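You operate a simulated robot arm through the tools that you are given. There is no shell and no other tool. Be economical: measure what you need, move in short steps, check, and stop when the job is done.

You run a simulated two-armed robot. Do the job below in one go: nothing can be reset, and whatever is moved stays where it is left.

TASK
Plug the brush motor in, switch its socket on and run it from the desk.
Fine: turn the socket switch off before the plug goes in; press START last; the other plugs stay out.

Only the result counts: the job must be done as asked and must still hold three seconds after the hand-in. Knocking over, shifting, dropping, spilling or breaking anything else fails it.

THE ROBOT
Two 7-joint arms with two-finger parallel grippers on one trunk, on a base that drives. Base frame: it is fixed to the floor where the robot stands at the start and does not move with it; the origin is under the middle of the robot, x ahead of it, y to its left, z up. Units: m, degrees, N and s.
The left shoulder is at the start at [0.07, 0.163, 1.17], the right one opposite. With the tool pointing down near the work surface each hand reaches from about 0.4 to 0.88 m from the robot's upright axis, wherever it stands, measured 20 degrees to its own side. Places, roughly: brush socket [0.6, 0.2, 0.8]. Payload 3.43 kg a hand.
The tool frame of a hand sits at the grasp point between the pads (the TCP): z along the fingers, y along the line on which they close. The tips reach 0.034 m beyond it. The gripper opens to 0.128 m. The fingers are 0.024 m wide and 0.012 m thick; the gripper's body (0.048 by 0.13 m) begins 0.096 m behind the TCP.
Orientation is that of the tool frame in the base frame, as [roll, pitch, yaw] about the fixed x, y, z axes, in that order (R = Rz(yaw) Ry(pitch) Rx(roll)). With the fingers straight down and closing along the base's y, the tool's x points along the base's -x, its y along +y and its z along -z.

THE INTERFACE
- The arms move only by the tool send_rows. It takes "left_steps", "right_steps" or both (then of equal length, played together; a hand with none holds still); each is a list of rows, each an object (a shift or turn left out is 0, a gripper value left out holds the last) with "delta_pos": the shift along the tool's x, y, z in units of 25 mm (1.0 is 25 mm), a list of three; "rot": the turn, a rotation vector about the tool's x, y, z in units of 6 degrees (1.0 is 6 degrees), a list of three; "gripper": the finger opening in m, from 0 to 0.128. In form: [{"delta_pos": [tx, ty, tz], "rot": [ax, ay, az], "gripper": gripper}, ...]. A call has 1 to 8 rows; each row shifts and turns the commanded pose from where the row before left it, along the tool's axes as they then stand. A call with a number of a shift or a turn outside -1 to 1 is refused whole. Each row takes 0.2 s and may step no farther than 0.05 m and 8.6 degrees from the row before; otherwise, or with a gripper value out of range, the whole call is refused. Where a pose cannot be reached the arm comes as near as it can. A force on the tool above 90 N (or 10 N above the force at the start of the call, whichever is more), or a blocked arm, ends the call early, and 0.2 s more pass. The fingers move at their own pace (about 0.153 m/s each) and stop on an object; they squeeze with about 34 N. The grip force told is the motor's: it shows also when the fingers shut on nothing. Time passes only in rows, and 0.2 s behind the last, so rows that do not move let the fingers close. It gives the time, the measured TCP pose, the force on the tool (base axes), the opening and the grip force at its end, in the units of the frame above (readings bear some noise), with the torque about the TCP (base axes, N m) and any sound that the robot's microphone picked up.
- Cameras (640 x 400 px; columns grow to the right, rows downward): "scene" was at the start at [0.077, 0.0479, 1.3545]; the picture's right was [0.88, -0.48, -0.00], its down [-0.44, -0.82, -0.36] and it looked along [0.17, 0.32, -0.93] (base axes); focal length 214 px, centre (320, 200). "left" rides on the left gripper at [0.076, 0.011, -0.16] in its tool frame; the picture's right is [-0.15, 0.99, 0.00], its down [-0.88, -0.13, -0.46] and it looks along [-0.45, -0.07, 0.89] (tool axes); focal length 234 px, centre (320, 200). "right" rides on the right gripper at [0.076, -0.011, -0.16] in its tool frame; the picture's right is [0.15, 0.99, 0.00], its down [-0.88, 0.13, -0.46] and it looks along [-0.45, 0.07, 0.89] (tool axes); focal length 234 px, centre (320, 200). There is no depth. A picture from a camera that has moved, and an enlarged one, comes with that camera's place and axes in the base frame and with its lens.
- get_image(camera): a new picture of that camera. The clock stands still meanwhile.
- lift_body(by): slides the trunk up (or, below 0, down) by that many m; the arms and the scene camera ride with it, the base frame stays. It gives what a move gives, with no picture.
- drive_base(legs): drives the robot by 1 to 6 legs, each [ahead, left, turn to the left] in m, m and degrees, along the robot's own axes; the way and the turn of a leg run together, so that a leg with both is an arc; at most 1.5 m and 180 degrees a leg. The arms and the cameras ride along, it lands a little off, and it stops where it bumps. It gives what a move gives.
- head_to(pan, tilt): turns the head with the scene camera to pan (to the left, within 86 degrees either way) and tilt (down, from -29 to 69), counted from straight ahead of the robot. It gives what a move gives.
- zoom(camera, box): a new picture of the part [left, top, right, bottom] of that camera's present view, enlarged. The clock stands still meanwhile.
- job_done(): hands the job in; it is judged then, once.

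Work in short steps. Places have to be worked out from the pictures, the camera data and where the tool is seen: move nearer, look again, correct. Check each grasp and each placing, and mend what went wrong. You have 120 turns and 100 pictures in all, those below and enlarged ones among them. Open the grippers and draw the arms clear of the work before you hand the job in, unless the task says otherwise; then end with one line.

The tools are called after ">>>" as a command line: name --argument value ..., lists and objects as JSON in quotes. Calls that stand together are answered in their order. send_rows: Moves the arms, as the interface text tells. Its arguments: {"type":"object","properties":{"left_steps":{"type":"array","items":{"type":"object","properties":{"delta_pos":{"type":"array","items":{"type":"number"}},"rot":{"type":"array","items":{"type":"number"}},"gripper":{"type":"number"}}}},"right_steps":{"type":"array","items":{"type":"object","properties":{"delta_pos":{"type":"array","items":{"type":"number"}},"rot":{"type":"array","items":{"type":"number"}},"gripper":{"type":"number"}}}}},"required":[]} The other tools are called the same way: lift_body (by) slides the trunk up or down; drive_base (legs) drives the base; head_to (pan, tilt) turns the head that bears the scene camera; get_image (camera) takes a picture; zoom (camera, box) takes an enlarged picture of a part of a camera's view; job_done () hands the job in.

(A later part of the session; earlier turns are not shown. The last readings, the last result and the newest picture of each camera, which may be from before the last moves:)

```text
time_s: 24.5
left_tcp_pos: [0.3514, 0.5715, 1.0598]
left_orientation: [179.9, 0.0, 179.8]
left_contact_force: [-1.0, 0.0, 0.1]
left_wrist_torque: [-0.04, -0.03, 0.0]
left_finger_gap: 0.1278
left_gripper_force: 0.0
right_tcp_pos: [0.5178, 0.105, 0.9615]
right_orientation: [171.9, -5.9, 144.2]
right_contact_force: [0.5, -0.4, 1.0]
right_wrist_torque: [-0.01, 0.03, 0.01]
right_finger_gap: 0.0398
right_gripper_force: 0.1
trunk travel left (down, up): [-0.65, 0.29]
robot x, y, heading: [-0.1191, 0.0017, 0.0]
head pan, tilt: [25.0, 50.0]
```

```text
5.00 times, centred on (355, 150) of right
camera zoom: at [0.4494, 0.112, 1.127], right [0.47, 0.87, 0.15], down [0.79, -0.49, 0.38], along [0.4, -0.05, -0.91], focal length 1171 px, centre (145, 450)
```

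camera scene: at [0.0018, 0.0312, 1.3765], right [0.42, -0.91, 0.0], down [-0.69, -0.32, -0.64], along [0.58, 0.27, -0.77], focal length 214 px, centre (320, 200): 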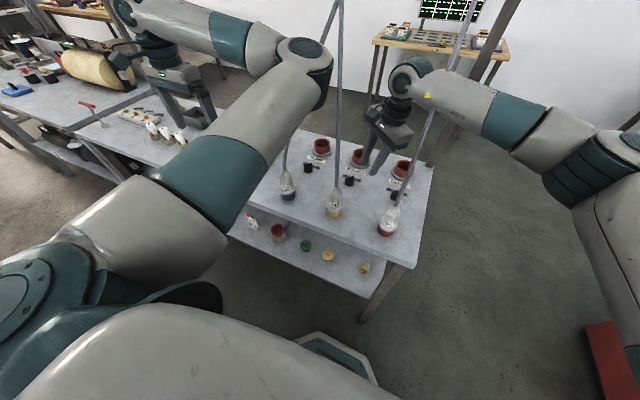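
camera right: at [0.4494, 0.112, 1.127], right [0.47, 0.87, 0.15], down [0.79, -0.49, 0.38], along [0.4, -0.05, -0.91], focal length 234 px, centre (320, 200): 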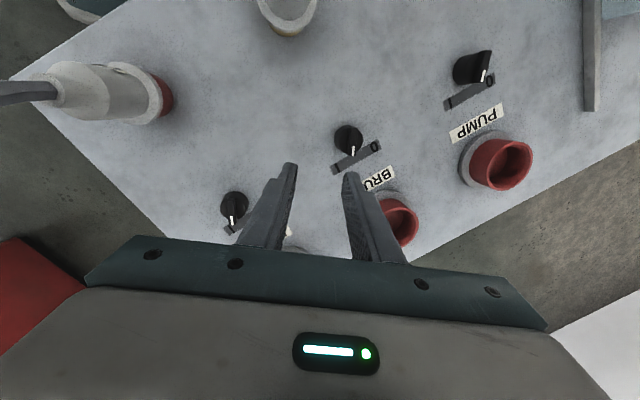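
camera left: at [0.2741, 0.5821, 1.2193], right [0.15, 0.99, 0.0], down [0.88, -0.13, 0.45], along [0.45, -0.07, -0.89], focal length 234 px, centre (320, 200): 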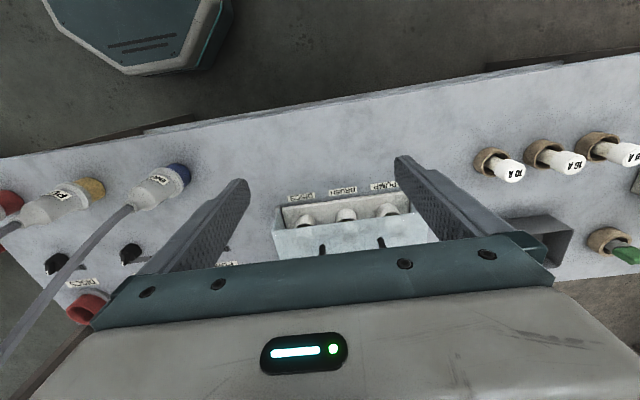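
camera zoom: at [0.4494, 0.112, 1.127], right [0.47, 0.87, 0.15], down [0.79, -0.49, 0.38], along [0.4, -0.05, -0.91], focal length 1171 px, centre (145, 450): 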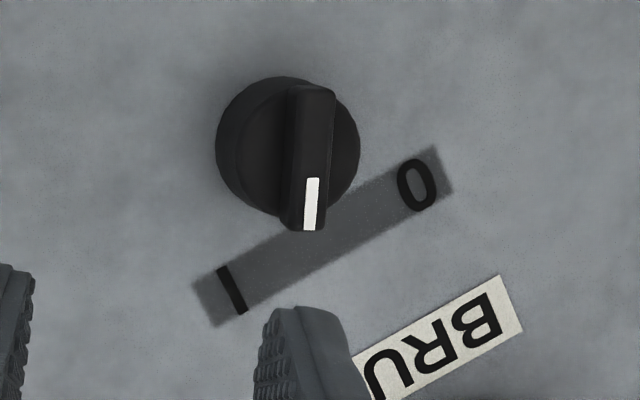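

Ridge centre about (0.521, 0.164, 0.866), aligned with my fingers. I move above it (TCP z≈0.925).

>>> send_rows --right_steps '[{"delta_pos": [0.44, 0.71, 0.89]}, {"delta_pos": [0.44, 0.71, 0.89]}, {"delta_pos": [0, 0, 0]}]'

>>> zoom --camera "right" --box '[240, 120, 400, 240]'

```text
time_s: 25.3
left_tcp_pos: [0.3495, 0.5704, 1.06]
left_orientation: [179.9, 0.0, 179.8]
left_contact_force: [-0.2, -0.2, -0.3]
left_wrist_torque: [0.03, 0.02, -0.04]
left_finger_gap: 0.128
left_gripper_force: 0.0
right_tcp_pos: [0.5208, 0.1538, 0.925]
right_orientation: [171.7, -5.9, 144.2]
right_contact_force: [1.1, -0.1, -0.5]
right_wrist_torque: [0.03, 0.01, -0.02]
right_finger_gap: 0.0398
right_gripper_force: 0.1
trunk travel left (down, up): [-0.65, 0.29]
robot x, y, heading: [-0.1158, -0.0016, -0.2]
head pan, tilt: [25.0, 50.0]
```

```text
3.33 times, centred on (320, 180) of right
camera zoom: at [0.4528, 0.161, 1.091], right [0.47, 0.87, 0.15], down [0.79, -0.49, 0.38], along [0.4, -0.05, -0.91], focal length 781 px, centre (320, 267)
```

zoom: 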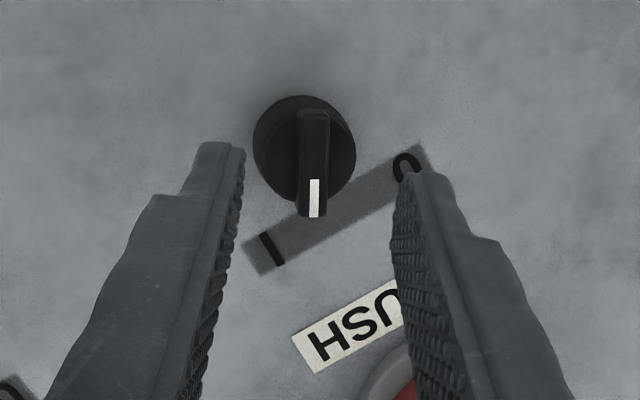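

Aligned. I descend 35 mm around the ridge.

>>> send_rows --right_steps '[{"delta_pos": [0, 0, 0.5]}, {"delta_pos": [0, 0, 0.5]}, {"delta_pos": [0, 0, 0.38]}, {"delta_pos": [0, 0, 0]}]'

>>> zoom --camera "right" --box '[240, 120, 400, 240]'

```text
time_s: 26.3
left_tcp_pos: [0.349, 0.5709, 1.0609]
left_orientation: [180.0, 0.1, 179.9]
left_contact_force: [0.5, 0.9, -0.4]
left_wrist_torque: [-0.02, -0.02, -0.01]
left_finger_gap: 0.1279
left_gripper_force: 0.1
right_tcp_pos: [0.5215, 0.1614, 0.8916]
right_orientation: [171.9, -5.9, 144.2]
right_contact_force: [-0.6, -0.1, 0.3]
right_wrist_torque: [0.0, 0.04, 0.02]
right_finger_gap: 0.0401
right_gripper_force: 0.1
trunk travel left (down, up): [-0.65, 0.29]
robot x, y, heading: [-0.1201, -0.0015, -0.1]
head pan, tilt: [25.0, 50.0]
```

```text
3.33 times, centred on (320, 180) of right
camera zoom: at [0.4526, 0.1671, 1.0566], right [0.47, 0.87, 0.15], down [0.79, -0.49, 0.38], along [0.4, -0.05, -0.91], focal length 781 px, centre (320, 267)
```

zoom: 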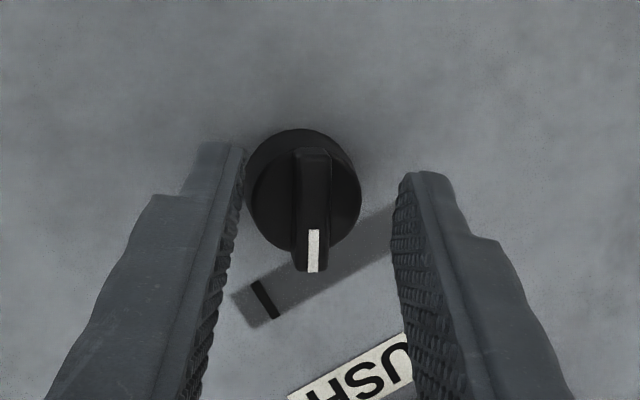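

Ridge is between the fingertips; I close on it.

>>> send_rows --right_steps '[{"gripper": 0.0}, {}, {}]'

>>> zoom --camera "right" --box '[240, 120, 400, 240]'

```text
time_s: 27.1
left_tcp_pos: [0.3486, 0.5677, 1.0621]
left_orientation: [179.8, 0.0, 179.8]
left_contact_force: [0.5, -0.2, 0.1]
left_wrist_torque: [0.02, 0.01, 0.01]
left_finger_gap: 0.1279
left_gripper_force: 0.1
right_tcp_pos: [0.5189, 0.1574, 0.8912]
right_orientation: [172.0, -6.0, 144.2]
right_contact_force: [-15.4, -17.7, -8.4]
right_wrist_torque: [-1.32, 0.29, -0.02]
right_finger_gap: 0.0296
right_gripper_force: 45.7
trunk travel left (down, up): [-0.65, 0.29]
robot x, y, heading: [-0.1168, -0.0024, -0.0]
head pan, tilt: [25.0, 50.0]
```

```text
3.33 times, centred on (320, 180) of right
camera zoom: at [0.4515, 0.1646, 1.0563], right [0.47, 0.87, 0.15], down [0.79, -0.49, 0.38], along [0.4, -0.06, -0.91], focal length 781 px, centre (320, 267)
```

zoom: 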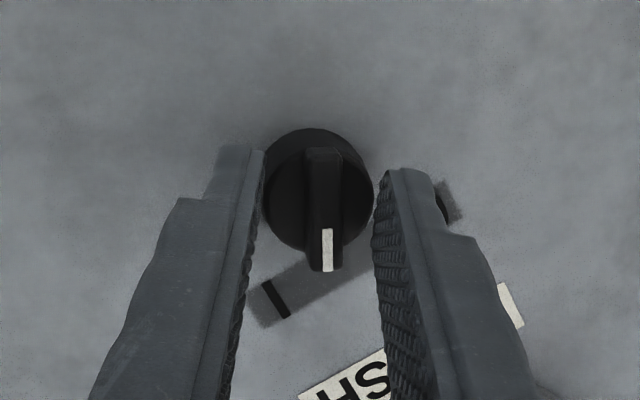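

The tips caught the round base (30 mm). I open, rise 8 mm, shift 4 mm and close on the ridge itself.

>>> send_rows --right_steps '[{"gripper": 0.045}, {}, {"delta_pos": [0, -0.17, -0.34]}, {"gripper": 0.0}, {}, {}]'

>>> zoom --camera "right" --box '[240, 120, 400, 240]'

```text
time_s: 28.5
left_tcp_pos: [0.3515, 0.5725, 1.059]
left_orientation: [-180.0, -0.1, 179.9]
left_contact_force: [0.2, 0.0, -0.2]
left_wrist_torque: [0.03, -0.02, -0.05]
left_finger_gap: 0.1281
left_gripper_force: 0.0
right_tcp_pos: [0.5203, 0.1578, 0.9001]
right_orientation: [171.7, -5.8, 144.3]
right_contact_force: [18.6, 12.4, 11.8]
right_wrist_torque: [0.08, -1.03, 1.0]
right_finger_gap: 0.0116
right_gripper_force: 44.9
trunk travel left (down, up): [-0.65, 0.29]
robot x, y, heading: [-0.1221, -0.0004, -0.1]
head pan, tilt: [25.0, 50.0]
```

```text
3.33 times, centred on (320, 180) of right
camera zoom: at [0.4513, 0.1636, 1.0647], right [0.47, 0.87, 0.16], down [0.79, -0.49, 0.38], along [0.41, -0.05, -0.91], focal length 781 px, centre (320, 267)
```

zoom: 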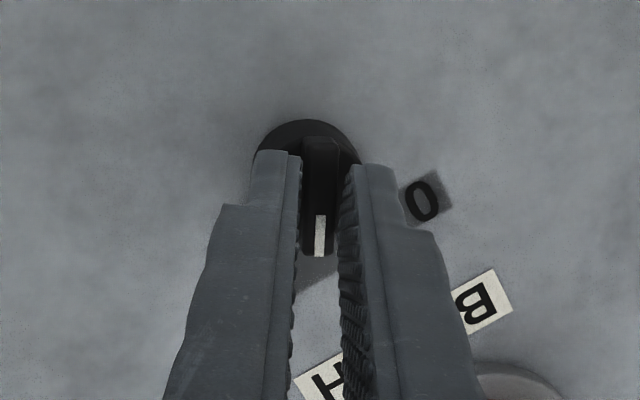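

Ridge gripped (11.6 mm). I turn it toward 0: first 36°.

>>> send_rows --right_steps '[{"rot": [0, 0, -1]}, {"rot": [0, 0, -1]}, {"rot": [0, 0, -1]}, {"rot": [0, 0, -1]}, {"rot": [0, 0, -1]}, {"rot": [0, 0, -1]}]'

>>> zoom --camera "right" --box '[240, 120, 400, 240]'

```text
time_s: 29.9
left_tcp_pos: [0.3512, 0.5725, 1.0589]
left_orientation: [-179.9, -0.1, 179.7]
left_contact_force: [-1.0, -0.7, -0.2]
left_wrist_torque: [0.0, -0.02, 0.0]
left_finger_gap: 0.1282
left_gripper_force: 0.0
right_tcp_pos: [0.5189, 0.1565, 0.8994]
right_orientation: [170.0, -0.1, 180.0]
right_contact_force: [21.5, 15.6, 17.9]
right_wrist_torque: [0.41, 0.42, -0.06]
right_finger_gap: 0.0099
right_gripper_force: 43.7
trunk travel left (down, up): [-0.65, 0.29]
robot x, y, heading: [-0.1148, -0.0004, -0.0]
head pan, tilt: [25.0, 50.0]
```

```text
3.33 times, centred on (320, 180) of right
camera zoom: at [0.4428, 0.117, 1.0555], right [-0.14, 0.97, 0.17], down [0.88, 0.05, 0.47], along [0.45, 0.22, -0.87], focal length 781 px, centre (320, 267)
```

zoom: 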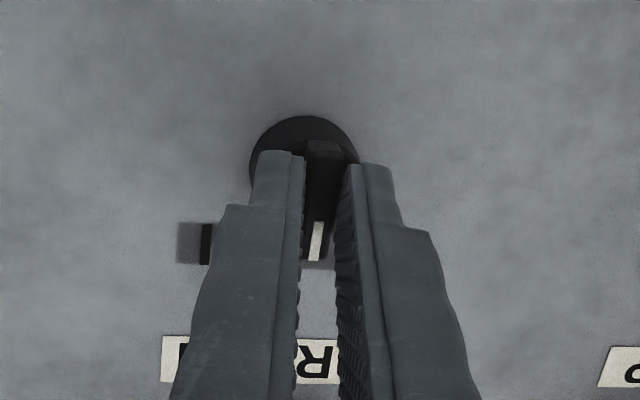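

It follows. I turn another 36°.

>>> send_rows --right_steps '[{"rot": [0, 0, -1]}, {"rot": [0, 0, -1]}, {"rot": [0, 0, -1]}, {"rot": [0, 0, -1]}, {"rot": [0, 0, -1]}, {"rot": [0, 0, -1]}, {"rot": [0, 0, -0.5]}]'

>>> zoom --camera "right" --box '[240, 120, 400, 240]'

```text
time_s: 31.5
left_tcp_pos: [0.3507, 0.5697, 1.0595]
left_orientation: [-180.0, 0.0, 179.7]
left_contact_force: [0.3, 0.9, -0.3]
left_wrist_torque: [0.01, 0.06, -0.03]
left_finger_gap: 0.128
left_gripper_force: 0.0
right_tcp_pos: [0.5179, 0.1539, 0.8991]
right_orientation: [172.2, 6.2, -141.6]
right_contact_force: [5.7, -0.5, 10.2]
right_wrist_torque: [-0.44, 0.29, -1.22]
right_finger_gap: 0.0124
right_gripper_force: 45.2
trunk travel left (down, up): [-0.65, 0.29]
robot x, y, heading: [-0.1197, 0.0012, -0.2]
head pan, tilt: [25.0, 50.0]
```

```text
3.33 times, centred on (320, 180) of right
camera zoom: at [0.4655, 0.0705, 1.0478], right [-0.73, 0.67, 0.12], down [0.6, 0.57, 0.56], along [0.31, 0.48, -0.82], focal length 781 px, centre (320, 267)
```

zoom: 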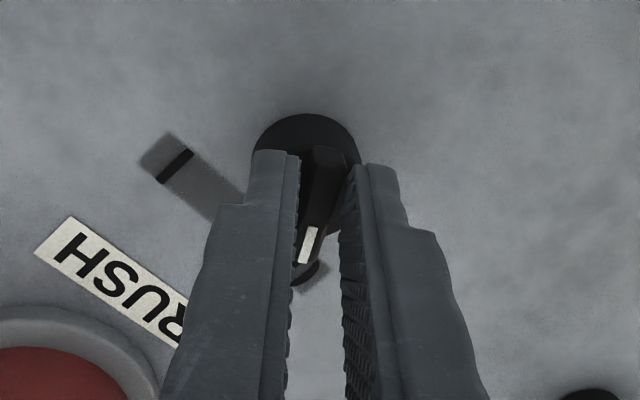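

Wrist torque rose to 1.2 N·m, suggesting the stop. I open and lift a bit to check where the pointer stands.

>>> send_rows --right_steps '[{"gripper": 0.045}, {}, {"delta_pos": [0, 0, -1]}, {"delta_pos": [0, 0, -1]}]'

>>> zoom --camera "right" --box '[230, 70, 430, 220]'

```text
time_s: 32.5
left_tcp_pos: [0.35, 0.571, 1.0605]
left_orientation: [-180.0, 0.0, 179.8]
left_contact_force: [1.2, 0.2, -0.3]
left_wrist_torque: [0.02, 0.0, -0.02]
left_finger_gap: 0.1279
left_gripper_force: 0.1
right_tcp_pos: [0.5183, 0.1479, 0.9495]
right_orientation: [172.1, 6.3, -141.5]
right_contact_force: [-0.5, -0.6, 0.5]
right_wrist_torque: [0.02, -0.01, 0.01]
right_finger_gap: 0.045
right_gripper_force: 0.1
trunk travel left (down, up): [-0.65, 0.29]
robot x, y, heading: [-0.12, 0.0035, 0.0]
head pan, tilt: [25.0, 50.0]
```

```text
2.67 times, centred on (330, 145) of right
camera zoom: at [0.4655, 0.0629, 1.0975], right [-0.73, 0.67, 0.12], down [0.6, 0.56, 0.56], along [0.31, 0.48, -0.82], focal length 624 px, centre (293, 347)
```

zoom: 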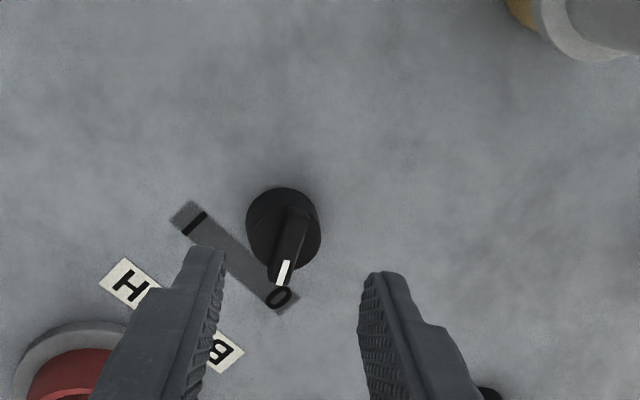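

The pointer now stands at 0 – socket is off. I withdraw the right hand through the same corridor.

>>> send_rows --right_steps '[{"delta_pos": [0.545, -0.695, -0.765]}, {"delta_pos": [0.545, -0.695, -0.765]}, {"rot": [0, 0, 1]}, {"rot": [0, 0, 1]}, {"rot": [0, 0, 1]}, {"rot": [0, 0, 1]}, {"rot": [0, 0, 1]}, {"rot": [0, 0, 1]}]'

>>> send_rows --right_steps '[{"rot": [0.83, 0, 0.3], "delta_pos": [0, -0.6, -0.5]}, {"rot": [0.84, 0, 0], "delta_pos": [0, -0.5, -1]}, {"delta_pos": [0, 0, -1]}, {"delta_pos": [0, 0, -1]}, {"delta_pos": [0, 0, -1]}, {"delta_pos": [0, 0, -1]}, {"delta_pos": [0, 0, -1]}]'

>>> send_rows --right_steps '[{"delta_pos": [1, 0, 0]}, {"delta_pos": [1, 0, 0]}, {"delta_pos": [1, 0, 0]}, {"delta_pos": [1, 0, 0]}, {"delta_pos": [1, 0, 0]}, {"delta_pos": [1, 0, 0]}]'

>>> get_image --camera "scene"

```text
time_s: 34.3
left_tcp_pos: [0.3491, 0.5712, 1.0599]
left_orientation: [179.9, 0.1, 179.8]
left_contact_force: [0.8, -0.1, 0.2]
left_wrist_torque: [0.02, -0.01, 0.0]
left_finger_gap: 0.128
left_gripper_force: 0.0
right_tcp_pos: [0.5194, 0.0965, 0.9789]
right_orientation: [170.1, 0.4, -177.3]
right_contact_force: [-0.5, -0.9, 0.3]
right_wrist_torque: [-0.01, 0.0, 0.0]
right_finger_gap: 0.0451
right_gripper_force: 0.1
trunk travel left (down, up): [-0.65, 0.29]
robot x, y, heading: [-0.1141, -0.0012, -0.3]
head pan, tilt: [25.0, 50.0]
```

```text
time_s: 35.9
left_tcp_pos: [0.3505, 0.5717, 1.0593]
left_orientation: [-179.9, 0.0, 179.8]
left_contact_force: [-0.3, 0.2, -0.5]
left_wrist_torque: [-0.01, -0.03, -0.02]
left_finger_gap: 0.1283
left_gripper_force: 0.0
right_tcp_pos: [0.5185, 0.0662, 1.1375]
right_orientation: [-179.9, 0.3, -179.0]
right_contact_force: [-0.7, 0.0, -0.4]
right_wrist_torque: [0.0, -0.01, 0.0]
right_finger_gap: 0.0454
right_gripper_force: 0.1
trunk travel left (down, up): [-0.65, 0.29]
robot x, y, heading: [-0.1199, 0.0, -0.3]
head pan, tilt: [25.0, 50.0]
```

```text
time_s: 37.3
left_tcp_pos: [0.351, 0.5706, 1.0604]
left_orientation: [-179.9, 0.0, 179.8]
left_contact_force: [0.3, -0.1, -0.2]
left_wrist_torque: [0.01, 0.0, 0.03]
left_finger_gap: 0.1281
left_gripper_force: 0.0
right_tcp_pos: [0.369, 0.0628, 1.1366]
right_orientation: [-180.0, 0.3, -179.0]
right_contact_force: [0.2, -0.4, -0.2]
right_wrist_torque: [-0.03, -0.02, 0.02]
right_finger_gap: 0.0448
right_gripper_force: 0.0
trunk travel left (down, up): [-0.65, 0.29]
robot x, y, heading: [-0.1187, 0.004, -0.3]
head pan, tilt: [25.0, 50.0]
```

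```text
49 pictures are left
camera scene: at [0.0011, 0.0313, 1.3765], right [0.42, -0.91, 0.0], down [-0.69, -0.32, -0.64], along [0.58, 0.27, -0.77], focal length 214 px, centre (320, 200)
```

scene: 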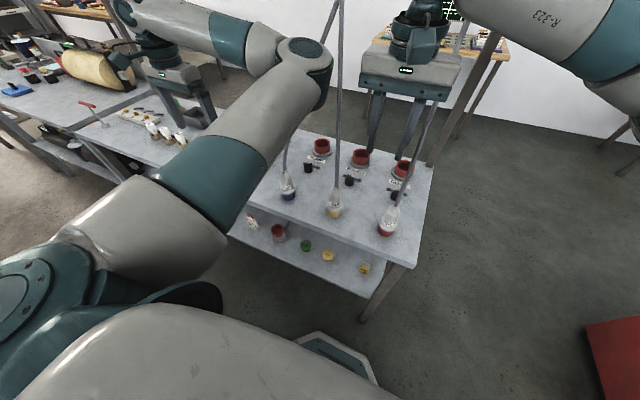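

The left elbow sits over the blue plug; I move the left hand up and out to the left to clear that space.

>>> send_rows --left_steps '[{"delta_pos": [0.5, 1, -1]}, {"delta_pos": [0.5, 1, -1]}, {"delta_pos": [0.5, 1, -1]}, {"delta_pos": [0.5, 1, -1]}, {"delta_pos": [1, 1, -1]}, {"delta_pos": [1, 1, -1]}, {"delta_pos": [1, 1, 0]}, {"delta_pos": [1, 1, 0]}]'

>>> get_image --camera "scene"

```text
time_s: 39.1
left_tcp_pos: [0.198, 0.7729, 1.2104]
left_orientation: [179.9, 0.0, 179.8]
left_contact_force: [-0.5, -1.0, -0.2]
left_wrist_torque: [-0.03, -0.03, 0.01]
left_finger_gap: 0.128
left_gripper_force: 0.1
right_tcp_pos: [0.3674, 0.0647, 1.1361]
right_orientation: [-179.8, 0.2, -178.9]
right_contact_force: [-1.0, -0.2, 1.0]
right_wrist_torque: [0.0, -0.02, 0.01]
right_finger_gap: 0.0451
right_gripper_force: 0.0
trunk travel left (down, up): [-0.65, 0.29]
robot x, y, heading: [-0.1185, -0.0005, -0.0]
head pan, tilt: [25.0, 50.0]
```

```text
48 pictures are left
camera scene: at [0.0003, 0.0326, 1.3766], right [0.42, -0.91, 0.0], down [-0.69, -0.32, -0.64], along [0.58, 0.27, -0.77], focal length 214 px, centre (320, 200)
```

scene: 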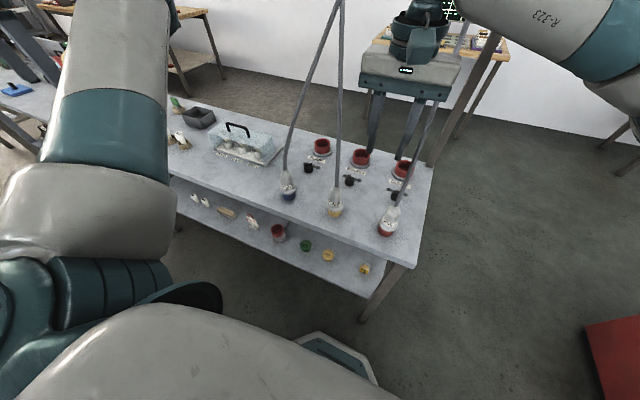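

Clear view now. I zoom on the blue plug and the BRUSH socket.

>>> zoom --camera "scene" --box '[260, 125, 390, 225]'

>>> get_image --camera "right"

```text
4.00 times, centred on (325, 175) of scene
camera zoom: at [0.0003, 0.0326, 1.3766], right [0.42, -0.91, 0.0], down [-0.69, -0.32, -0.64], along [0.58, 0.27, -0.77], focal length 858 px, centre (300, 300)
```

zoom: 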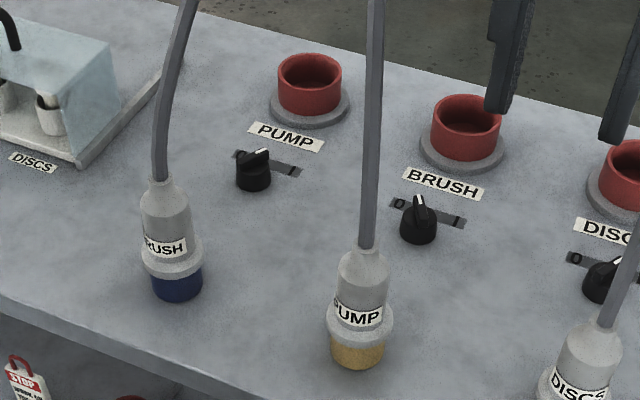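

```text
46 pictures are left
camera right: at [0.2915, 0.051, 1.2973], right [-0.16, 0.99, 0.0], down [0.88, 0.15, 0.46], along [0.45, 0.07, -0.89], focal length 234 px, centre (320, 200)
```

right: 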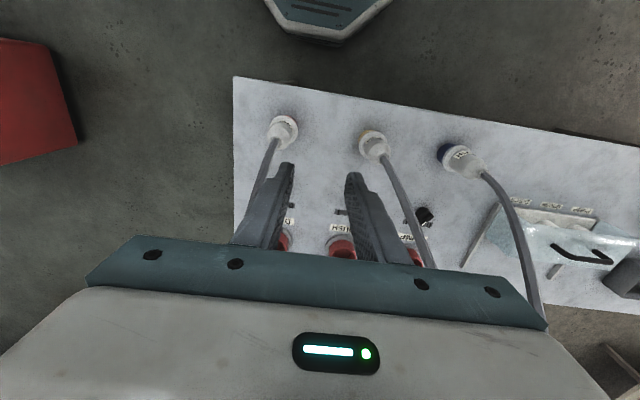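

Blue plug axis ≈ (0.376, 0.317), body z 0.89–0.93, top 0.96. I'll grasp it with the right hand tilted forward; first I back the base 0.12 m for elbow room.

>>> drive_base --legs '[[-0.12, 0, 0]]'

>>> send_rows --right_steps '[{"rot": [0, -1, 0], "gripper": 0.07}, {"rot": [0, -1, 0]}, {"rot": [0, -1, 0]}, {"rot": [0, -1, 0]}, {"rot": [0, -1, 0]}, {"rot": [0, -1, 0]}, {"rot": [0, -0.67, 0]}]'

```text
time_s: 40.3
left_tcp_pos: [0.08, 0.7732, 1.2111]
left_orientation: [-180.0, -0.1, 180.0]
left_contact_force: [-0.8, 0.4, 0.0]
left_wrist_torque: [0.0, 0.03, -0.02]
left_finger_gap: 0.1281
left_gripper_force: 0.1
right_tcp_pos: [0.2531, 0.064, 1.136]
right_orientation: [-180.0, 0.2, -178.9]
right_contact_force: [0.4, 0.5, 0.3]
right_wrist_torque: [0.0, -0.01, 0.05]
right_finger_gap: 0.0451
right_gripper_force: 0.1
trunk travel left (down, up): [-0.65, 0.29]
robot x, y, heading: [-0.237, -0.0035, 0.2]
head pan, tilt: [25.0, 50.0]
```

```text
time_s: 41.9
left_tcp_pos: [0.0795, 0.7732, 1.2115]
left_orientation: [-180.0, 0.0, 179.9]
left_contact_force: [0.2, -0.2, 0.1]
left_wrist_torque: [-0.01, 0.02, -0.01]
left_finger_gap: 0.128
left_gripper_force: 0.0
right_tcp_pos: [0.2519, 0.0631, 1.1352]
right_orientation: [179.9, 40.4, -179.0]
right_contact_force: [0.3, -0.6, 0.0]
right_wrist_torque: [-0.01, 0.0, 0.0]
right_finger_gap: 0.0698
right_gripper_force: 0.0
trunk travel left (down, up): [-0.65, 0.29]
robot x, y, heading: [-0.2335, -0.0011, -0.2]
head pan, tilt: [25.0, 50.0]
```

Now yaw 16° and move left in front of the plug row, then look.

>>> send_rows --right_steps '[{"rot": [-0.572, 0, -0.681]}, {"rot": [-0.572, 0, -0.681]}, {"rot": [-0.572, 0, -0.681]}, {"delta_pos": [-0.05, 1, 0.48]}, {"delta_pos": [-0.05, 1, 0.48]}, {"delta_pos": [-0.05, 1, 0.48]}, {"delta_pos": [-0.05, 1, 0.48]}, {"delta_pos": [-0.05, 1, 0.48]}]'

>>> send_rows --right_steps '[{"delta_pos": [-0.06, 1, 0.48]}, {"delta_pos": [-0.06, 1, 0.48]}, {"delta_pos": [-0.06, 1, 0.48]}, {"delta_pos": [-0.06, 0.95, 0.48]}, {}]'

>>> get_image --camera "right"

>>> get_image --camera "scene"

```text
time_s: 43.7
left_tcp_pos: [0.0795, 0.7735, 1.2103]
left_orientation: [-180.0, 0.0, 179.9]
left_contact_force: [0.2, 0.6, -0.2]
left_wrist_torque: [0.01, 0.01, 0.0]
left_finger_gap: 0.128
left_gripper_force: 0.1
right_tcp_pos: [0.2576, 0.1967, 1.0944]
right_orientation: [-179.7, 40.3, -162.9]
right_contact_force: [1.0, 0.6, -0.2]
right_wrist_torque: [0.0, 0.01, -0.03]
right_finger_gap: 0.0699
right_gripper_force: 0.0
trunk travel left (down, up): [-0.65, 0.29]
robot x, y, heading: [-0.2355, 0.0025, -0.0]
head pan, tilt: [25.0, 50.0]
```

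```text
time_s: 44.9
left_tcp_pos: [0.0797, 0.7717, 1.2116]
left_orientation: [179.9, 0.0, 179.9]
left_contact_force: [0.5, -0.5, -0.1]
left_wrist_torque: [-0.04, 0.0, 0.05]
left_finger_gap: 0.1278
left_gripper_force: 0.1
right_tcp_pos: [0.2596, 0.2998, 1.063]
right_orientation: [-179.8, 40.3, -162.9]
right_contact_force: [-0.1, -0.3, 0.1]
right_wrist_torque: [0.02, -0.02, 0.0]
right_finger_gap: 0.0702
right_gripper_force: 0.0
trunk travel left (down, up): [-0.65, 0.29]
robot x, y, heading: [-0.2378, -0.0001, 0.1]
head pan, tilt: [25.0, 50.0]
```

```text
45 pictures are left
camera right: at [0.109, 0.2405, 1.1377], right [-0.4, 0.91, -0.1], down [0.32, 0.24, 0.92], along [0.86, 0.33, -0.39], focal length 234 px, centre (320, 200)
```

right: 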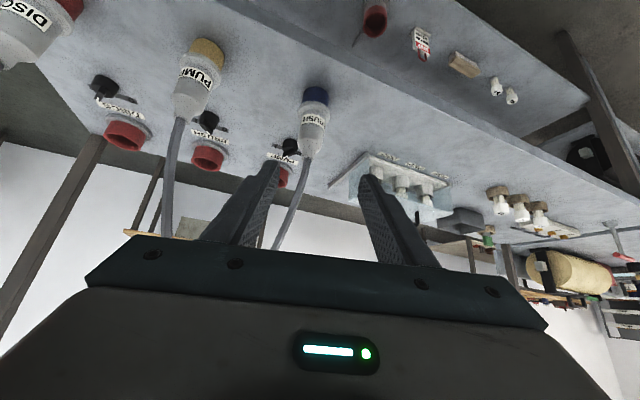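

```text
44 pictures are left
camera scene: at [-0.1171, 0.0304, 1.3765], right [0.42, -0.91, 0.0], down [-0.69, -0.32, -0.64], along [0.58, 0.27, -0.77], focal length 214 px, centre (320, 200)
```

scene: 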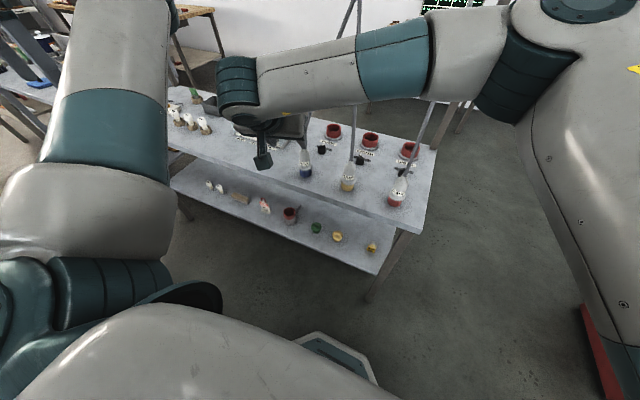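

The plug checks out at about (0.376, 0.319). I advance to 70 mm short of the grasp and check alignment.

>>> send_rows --right_steps '[{"delta_pos": [0.08, -0.155, 1]}, {"delta_pos": [0.08, -0.155, 1]}, {"delta_pos": [0.08, -0.155, 1]}, {"delta_pos": [0.08, -0.155, 1]}, {"delta_pos": [0, 0, 0.33]}, {}]'

>>> get_image --camera "right"

```text
time_s: 46.3
left_tcp_pos: [0.0788, 0.7718, 1.2108]
left_orientation: [-179.9, 0.0, 179.9]
left_contact_force: [-0.8, 0.0, 0.5]
left_wrist_torque: [-0.03, 0.04, 0.0]
left_finger_gap: 0.1282
left_gripper_force: 0.0
right_tcp_pos: [0.3264, 0.304, 0.9741]
right_orientation: [-179.8, 40.3, -162.8]
right_contact_force: [0.1, -0.7, 0.3]
right_wrist_torque: [-0.03, -0.01, 0.03]
right_finger_gap: 0.07
right_gripper_force: 0.0
trunk travel left (down, up): [-0.65, 0.29]
robot x, y, heading: [-0.2389, 0.0004, -0.1]
head pan, tilt: [25.0, 50.0]
```

```text
43 pictures are left
camera right: at [0.1739, 0.2456, 1.0478], right [-0.4, 0.91, -0.1], down [0.32, 0.24, 0.92], along [0.86, 0.33, -0.39], focal length 234 px, centre (320, 200)
```

right: 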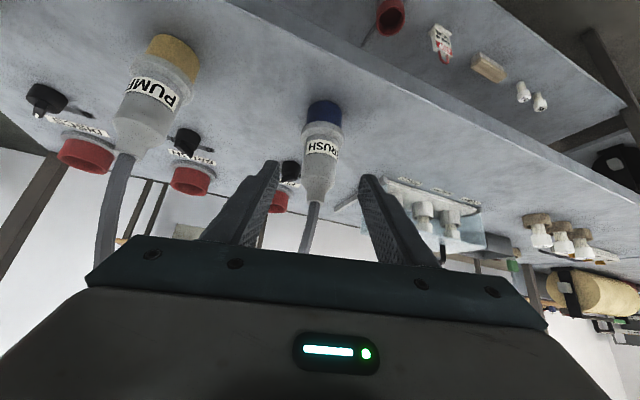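

Well centred between the fingers. I advance 70 mm onto the plug body and close.

>>> send_rows --right_steps '[{"delta_pos": [0, 0, 0.8]}, {"delta_pos": [0, 0, 0.8]}, {"delta_pos": [0, 0, 0.7]}, {"delta_pos": [0, 0, 0.5]}, {}]'

>>> get_image --camera "right"

```text
time_s: 47.5
left_tcp_pos: [0.0783, 0.7724, 1.2112]
left_orientation: [179.9, 0.0, 179.8]
left_contact_force: [-1.1, 0.1, -0.3]
left_wrist_torque: [-0.04, 0.0, 0.03]
left_finger_gap: 0.1281
left_gripper_force: 0.1
right_tcp_pos: [0.3697, 0.317, 0.9201]
right_orientation: [-179.9, 40.3, -162.9]
right_contact_force: [0.4, -0.5, 0.4]
right_wrist_torque: [0.0, 0.04, 0.0]
right_finger_gap: 0.0702
right_gripper_force: 0.1
trunk travel left (down, up): [-0.65, 0.29]
robot x, y, heading: [-0.236, 0.0023, -0.2]
head pan, tilt: [25.0, 50.0]
```

```text
42 pictures are left
camera right: at [0.2183, 0.258, 0.9939], right [-0.4, 0.91, -0.1], down [0.32, 0.24, 0.92], along [0.86, 0.33, -0.39], focal length 234 px, centre (320, 200)
```

right: 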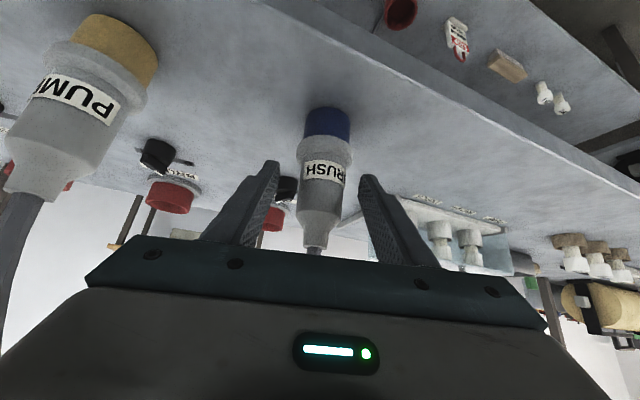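

Plug body is between the pads, tips just above the collar. Closing.

>>> send_rows --right_steps '[{"gripper": 0.0}, {}, {}, {}]'

```text
time_s: 48.5
left_tcp_pos: [0.0793, 0.7725, 1.2098]
left_orientation: [-179.9, 0.0, 179.8]
left_contact_force: [0.9, 1.1, 1.0]
left_wrist_torque: [0.02, -0.05, 0.01]
left_finger_gap: 0.1279
left_gripper_force: 0.0
right_tcp_pos: [0.3695, 0.3163, 0.9191]
right_orientation: [-179.9, 40.4, -162.9]
right_contact_force: [0.6, -0.1, 0.1]
right_wrist_torque: [0.06, -0.02, 0.01]
right_finger_gap: 0.0368
right_gripper_force: 34.3
trunk travel left (down, up): [-0.65, 0.29]
robot x, y, heading: [-0.2353, -0.0022, -0.3]
head pan, tilt: [25.0, 50.0]
```

Gripped at 36.8 mm. Lift straight up 30 mm and check.

>>> send_rows --right_steps '[{"delta_pos": [-0.26, 0, -0.305]}, {"delta_pos": [-0.26, 0, -0.305]}, {"delta_pos": [-0.26, 0, -0.305]}, {}]'

>>> get_image --camera "right"

```text
time_s: 49.5
left_tcp_pos: [0.0793, 0.7728, 1.2113]
left_orientation: [-179.9, 0.0, 179.8]
left_contact_force: [1.5, 0.2, -0.8]
left_wrist_torque: [0.01, -0.01, 0.01]
left_finger_gap: 0.1279
left_gripper_force: 0.0
right_tcp_pos: [0.3707, 0.3174, 0.9485]
right_orientation: [-179.9, 40.2, -162.8]
right_contact_force: [-0.3, 0.3, -1.3]
right_wrist_torque: [0.03, 0.01, 0.02]
right_finger_gap: 0.0371
right_gripper_force: 34.1
trunk travel left (down, up): [-0.65, 0.29]
robot x, y, heading: [-0.2392, -0.0006, 0.2]
head pan, tilt: [25.0, 50.0]
```

```text
41 pictures are left
camera right: at [0.219, 0.2583, 1.0247], right [-0.4, 0.91, -0.1], down [0.32, 0.24, 0.92], along [0.86, 0.33, -0.39], focal length 234 px, centre (320, 200)
```

right: 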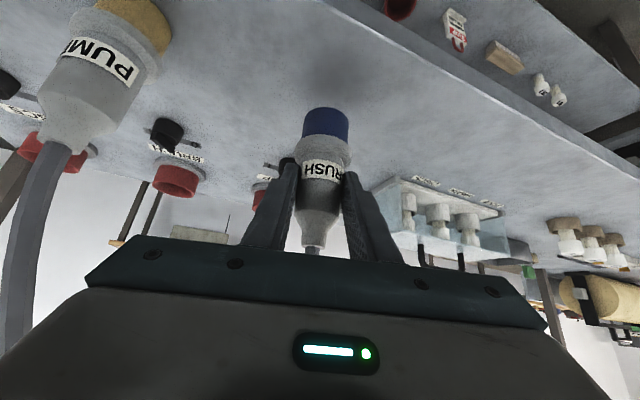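

Plug is held and hangs free. I back out and up to (0.27, 0.317, 1.07), then move right to the corridor between the yellow and red cables (y≈0.09).

>>> send_rows --right_steps '[{"delta_pos": [-0.024, 0.17, -0.884]}, {"delta_pos": [-0.024, 0.17, -0.884]}, {"delta_pos": [-0.024, 0.17, -0.884]}, {"delta_pos": [-0.024, 0.17, -0.884]}, {"delta_pos": [-0.024, 0.17, -0.884]}, {"delta_pos": [-0.024, 0.17, -0.884]}, {"delta_pos": [-0.024, 0.17, -0.884]}]'

>>> send_rows --right_steps '[{"delta_pos": [0.228, -0.964, -0.192]}, {"delta_pos": [0.228, -0.964, -0.192]}, {"delta_pos": [0.228, -0.964, -0.192]}, {"delta_pos": [0.228, -0.964, -0.192]}, {"delta_pos": [0.228, -0.964, -0.192]}, {"delta_pos": [0.228, -0.964, -0.192]}, {"delta_pos": [0.228, -0.964, -0.192]}, {"delta_pos": [0.228, -0.964, -0.192]}]'

>>> get_image --camera "right"

>>> get_image --camera "scene"

```text
time_s: 51.1
left_tcp_pos: [0.0795, 0.7733, 1.2102]
left_orientation: [-180.0, 0.0, 180.0]
left_contact_force: [-0.7, 0.6, 0.0]
left_wrist_torque: [0.02, 0.0, 0.01]
left_finger_gap: 0.1281
left_gripper_force: 0.1
right_tcp_pos: [0.2669, 0.3168, 1.0699]
right_orientation: [-179.8, 40.2, -162.8]
right_contact_force: [0.1, 0.0, -1.5]
right_wrist_torque: [-0.05, 0.02, 0.04]
right_finger_gap: 0.0369
right_gripper_force: 33.8
trunk travel left (down, up): [-0.65, 0.29]
robot x, y, heading: [-0.2339, 0.0026, 0.2]
head pan, tilt: [25.0, 50.0]
```

```text
time_s: 52.9
left_tcp_pos: [0.0794, 0.7712, 1.2118]
left_orientation: [179.8, 0.0, 179.9]
left_contact_force: [0.1, -0.6, 0.1]
left_wrist_torque: [0.02, 0.01, 0.01]
left_finger_gap: 0.1278
left_gripper_force: 0.0
right_tcp_pos: [0.2683, 0.1138, 1.0716]
right_orientation: [179.9, 40.3, -163.0]
right_contact_force: [0.1, -0.7, -0.9]
right_wrist_torque: [0.0, -0.01, 0.06]
right_finger_gap: 0.0371
right_gripper_force: 34.1
trunk travel left (down, up): [-0.65, 0.29]
robot x, y, heading: [-0.2354, 0.0013, 0.1]
head pan, tilt: [25.0, 50.0]
```

```text
40 pictures are left
camera right: at [0.1175, 0.0559, 1.1457], right [-0.4, 0.91, -0.1], down [0.32, 0.24, 0.92], along [0.86, 0.33, -0.39], focal length 234 px, centre (320, 200)
```

right: 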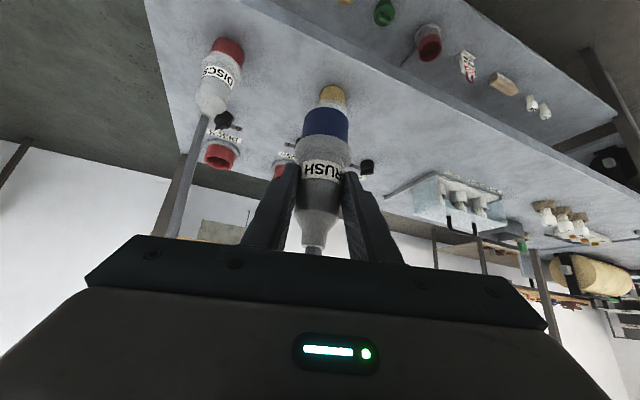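

```text
39 pictures are left
camera scene: at [-0.117, 0.0302, 1.3765], right [0.42, -0.91, 0.0], down [-0.69, -0.32, -0.64], along [0.58, 0.27, -0.77], focal length 214 px, centre (320, 200)
```

scene: 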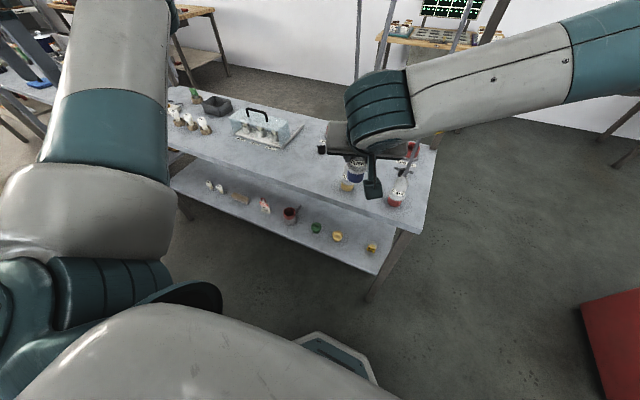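

Blue cable now lies to the right of the yellow one, uncrossed. Socket about (0.640, 0.162), rim z≈0.883. I advance through the corridor at height, in two parts.

>>> send_rows --right_steps '[{"delta_pos": [-0.9, -0.666, 0.76]}, {"delta_pos": [-0.9, -0.666, 0.76]}, {"delta_pos": [-0.9, -0.666, 0.76]}, {"delta_pos": [-0.9, -0.666, 0.76]}, {"delta_pos": [-0.93, -0.01, 0.787]}, {"delta_pos": [-0.93, -0.01, 0.787]}]'

>>> get_image --camera "right"

>>> get_image --camera "scene"

```text
time_s: 54.3
left_tcp_pos: [0.0799, 0.7721, 1.2087]
left_orientation: [-180.0, -0.1, 179.9]
left_contact_force: [0.5, 0.1, -0.8]
left_wrist_torque: [0.0, 0.04, -0.01]
left_finger_gap: 0.128
left_gripper_force: 0.0
right_tcp_pos: [0.4618, 0.1046, 1.0715]
right_orientation: [-180.0, 40.3, -162.9]
right_contact_force: [-0.7, -1.0, -1.0]
right_wrist_torque: [0.0, 0.03, 0.0]
right_finger_gap: 0.0369
right_gripper_force: 34.1
trunk travel left (down, up): [-0.65, 0.29]
robot x, y, heading: [-0.2397, -0.0007, -0.1]
head pan, tilt: [25.0, 50.0]
```

```text
38 pictures are left
camera right: at [0.3089, 0.0464, 1.1456], right [-0.4, 0.91, -0.1], down [0.32, 0.24, 0.92], along [0.86, 0.33, -0.39], focal length 234 px, centre (320, 200)
```

right: 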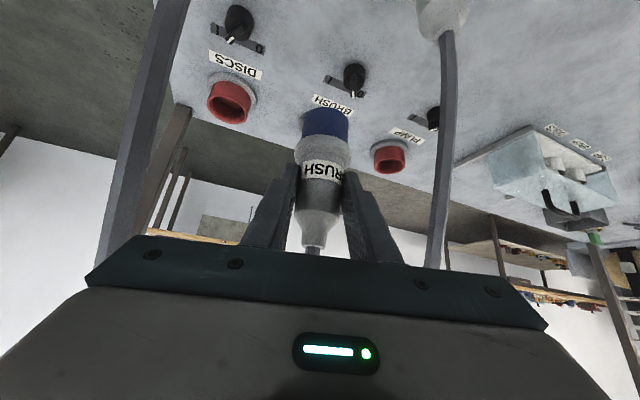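

```text
37 pictures are left
camera scene: at [-0.1161, 0.032, 1.3763], right [0.42, -0.91, 0.0], down [-0.7, -0.32, -0.64], along [0.58, 0.27, -0.77], focal length 214 px, centre (320, 200)
```

scene: 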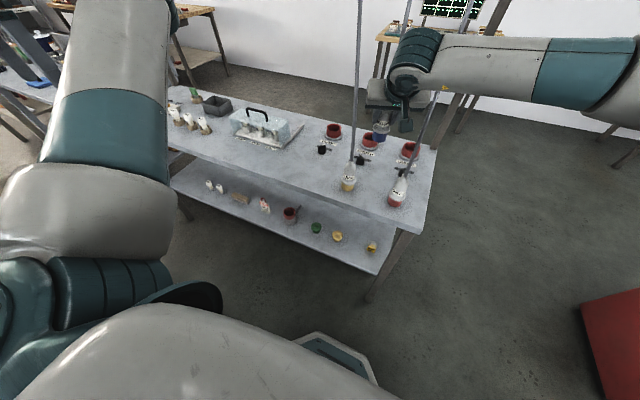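

Hand passes between both cables. I continue to above the socket.

>>> send_rows --right_steps '[{"delta_pos": [-0.913, -0.02, 0.77]}, {"delta_pos": [-0.913, -0.02, 0.77]}, {"delta_pos": [-0.913, -0.02, 0.77]}, {"delta_pos": [-0.913, -0.02, 0.77]}, {"delta_pos": [-0.913, -0.02, 0.77]}, {"delta_pos": [-0.913, -0.02, 0.77]}, {}]'

>>> get_image --camera "right"

>>> get_image --camera "scene"

```text
time_s: 55.9
left_tcp_pos: [0.0808, 0.7709, 1.2115]
left_orientation: [180.0, 0.0, 179.9]
left_contact_force: [-0.3, -0.7, 0.4]
left_wrist_torque: [0.03, -0.01, -0.03]
left_finger_gap: 0.1279
left_gripper_force: 0.1
right_tcp_pos: [0.6311, 0.1528, 1.0721]
right_orientation: [-180.0, 40.4, -163.0]
right_contact_force: [0.6, 0.7, -2.3]
right_wrist_torque: [0.02, 0.01, 0.02]
right_finger_gap: 0.037
right_gripper_force: 34.4
trunk travel left (down, up): [-0.65, 0.29]
robot x, y, heading: [-0.24, 0.0014, 0.1]
head pan, tilt: [25.0, 50.0]
```

```text
36 pictures are left
camera right: at [0.4793, 0.0936, 1.146], right [-0.4, 0.91, -0.1], down [0.32, 0.24, 0.92], along [0.86, 0.33, -0.39], focal length 234 px, centre (320, 200)
```

right: 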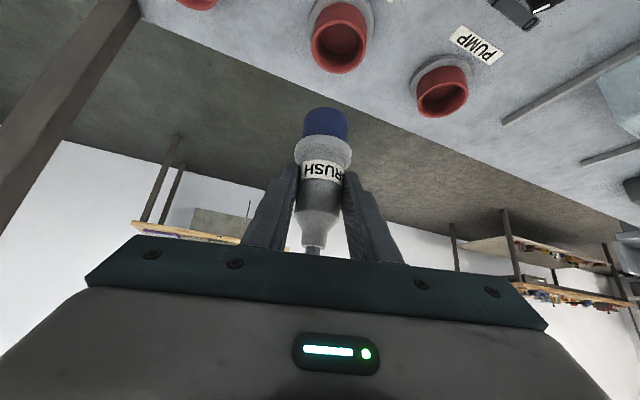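

```text
35 pictures are left
camera scene: at [-0.1171, 0.0306, 1.3765], right [0.42, -0.91, 0.0], down [-0.69, -0.32, -0.64], along [0.58, 0.27, -0.77], focal length 214 px, centre (320, 200)
```

scene: 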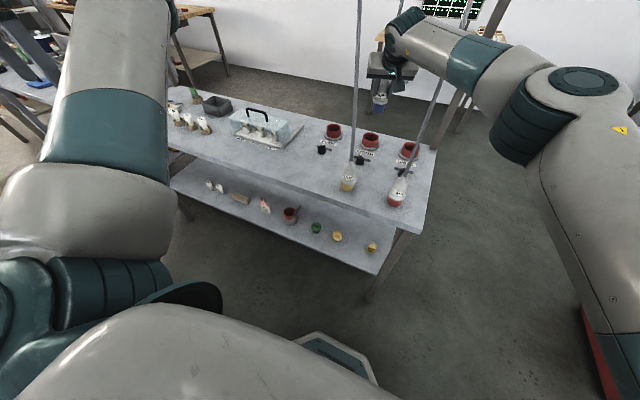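

I zoom to fix the socket mouth and the plug's underside more exactly.

>>> zoom --camera "right" --box '[260, 0, 420, 100]'

>>> zoom --camera "scene" --box '[330, 60, 440, 170]'

>>> zoom --camera "right" --box '[260, 95, 400, 265]'

```text
4.00 times, centred on (340, 50) of right
camera zoom: at [0.4793, 0.0936, 1.146], right [-0.4, 0.91, -0.1], down [0.32, 0.24, 0.92], along [0.86, 0.33, -0.39], focal length 937 px, centre (240, 800)
```

zoom: 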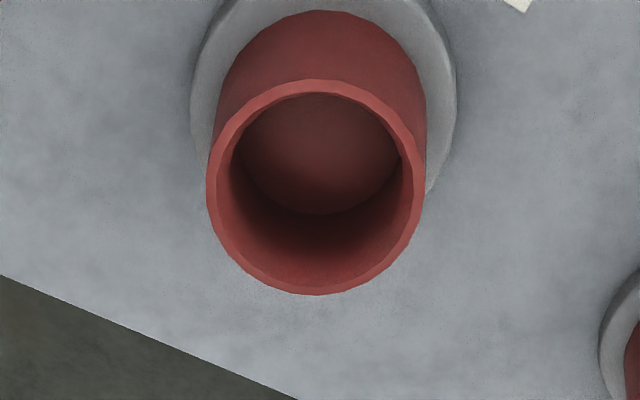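

```text
3.64 times, centred on (385, 115) of scene
camera zoom: at [-0.1171, 0.0306, 1.3765], right [0.42, -0.91, 0.0], down [-0.69, -0.32, -0.64], along [0.58, 0.27, -0.77], focal length 780 px, centre (84, 509)
```

zoom: 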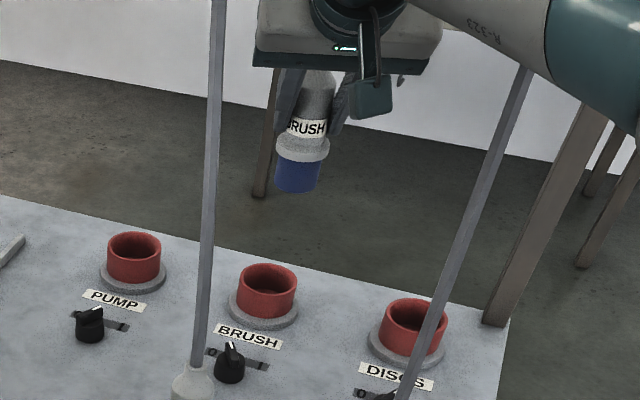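

```text
2.35 times, centred on (330, 180) of right
camera zoom: at [0.4793, 0.0936, 1.146], right [-0.4, 0.91, -0.1], down [0.32, 0.24, 0.92], along [0.86, 0.33, -0.39], focal length 551 px, centre (296, 247)
```

zoom: 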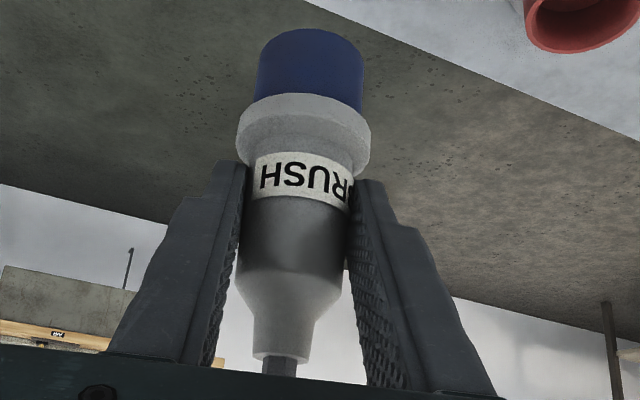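

Socket centre (0.6415, 0.161); plug axis ≈ (0.637, 0.154). I correct by (4.5, 7) mm while descending 90 mm to just above the rim.

>>> send_rows --right_steps '[{"delta_pos": [0.535, 0.054, 0.726]}, {"delta_pos": [0.535, 0.054, 0.726]}, {"delta_pos": [0.535, 0.054, 0.726]}, {"delta_pos": [0.535, 0.054, 0.726]}, {}]'

>>> zoom --camera "right" --box '[240, 50, 400, 150]'

>>> zoom --camera "scene" --box '[340, 90, 420, 170]'

```text
time_s: 57.1
left_tcp_pos: [0.0794, 0.7729, 1.2108]
left_orientation: [179.9, 0.0, 179.8]
left_contact_force: [-0.2, 1.4, -0.5]
left_wrist_torque: [0.01, 0.01, 0.0]
left_finger_gap: 0.128
left_gripper_force: 0.0
right_tcp_pos: [0.6357, 0.1597, 0.982]
right_orientation: [-179.9, 40.3, -162.8]
right_contact_force: [-0.5, -0.6, -0.7]
right_wrist_torque: [-0.01, 0.0, -0.02]
right_finger_gap: 0.0371
right_gripper_force: 33.9
trunk travel left (down, up): [-0.65, 0.29]
robot x, y, heading: [-0.2375, 0.0016, -0.0]
head pan, tilt: [25.0, 50.0]
```

```text
4.00 times, centred on (320, 100) of right
camera zoom: at [0.4843, 0.1018, 1.0566], right [-0.4, 0.91, -0.1], down [0.32, 0.24, 0.92], along [0.86, 0.33, -0.39], focal length 937 px, centre (320, 600)
```

zoom: 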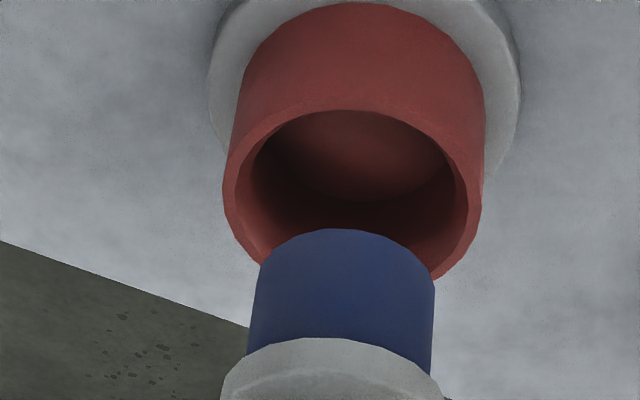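

```text
5.00 times, centred on (380, 130) of scene
camera zoom: at [-0.1174, 0.0313, 1.3765], right [0.42, -0.91, 0.0], down [-0.69, -0.32, -0.64], along [0.58, 0.27, -0.77], focal length 1072 px, centre (20, 550)
```

zoom: 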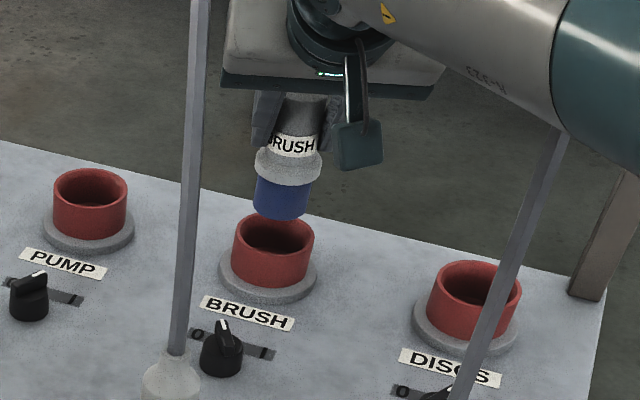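

Triangulation puts the rim at (0.6455, 0.163, 0.877) and the plug bottom at (0.642, 0.1615, 0.905). I shift 3.5/1.5 mm, lower 20 mm, then 15 mm more gently.

>>> send_rows --right_steps '[{"delta_pos": [0.2, 0.008, 0.355]}, {"delta_pos": [0.2, 0.008, 0.355]}, {"delta_pos": [0.13, 0, 0.153]}, {"delta_pos": [0.13, 0, 0.153]}, {"delta_pos": [0.13, 0, 0.153]}, {}]'

>>> zoom --camera "right" --box '[240, 60, 400, 160]'

```text
time_s: 58.5
left_tcp_pos: [0.0784, 0.7724, 1.211]
left_orientation: [180.0, 0.1, 179.8]
left_contact_force: [0.0, -0.5, -0.1]
left_wrist_torque: [0.01, 0.01, 0.02]
left_finger_gap: 0.1281
left_gripper_force: 0.1
right_tcp_pos: [0.6375, 0.16, 0.9461]
right_orientation: [-179.8, 40.1, -162.8]
right_contact_force: [-9.0, -4.3, -4.2]
right_wrist_torque: [-0.34, 0.87, 0.01]
right_finger_gap: 0.0369
right_gripper_force: 33.9
trunk travel left (down, up): [-0.65, 0.29]
robot x, y, heading: [-0.2343, -0.0004, 0.0]
head pan, tilt: [25.0, 50.0]
```

```text
4.00 times, centred on (320, 110) of right
camera zoom: at [0.4858, 0.1024, 1.0205], right [-0.4, 0.91, -0.1], down [0.32, 0.24, 0.92], along [0.86, 0.33, -0.39], focal length 937 px, centre (320, 560)
```

zoom: 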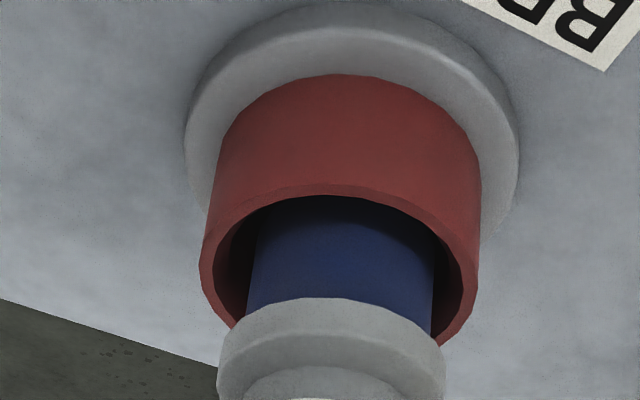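

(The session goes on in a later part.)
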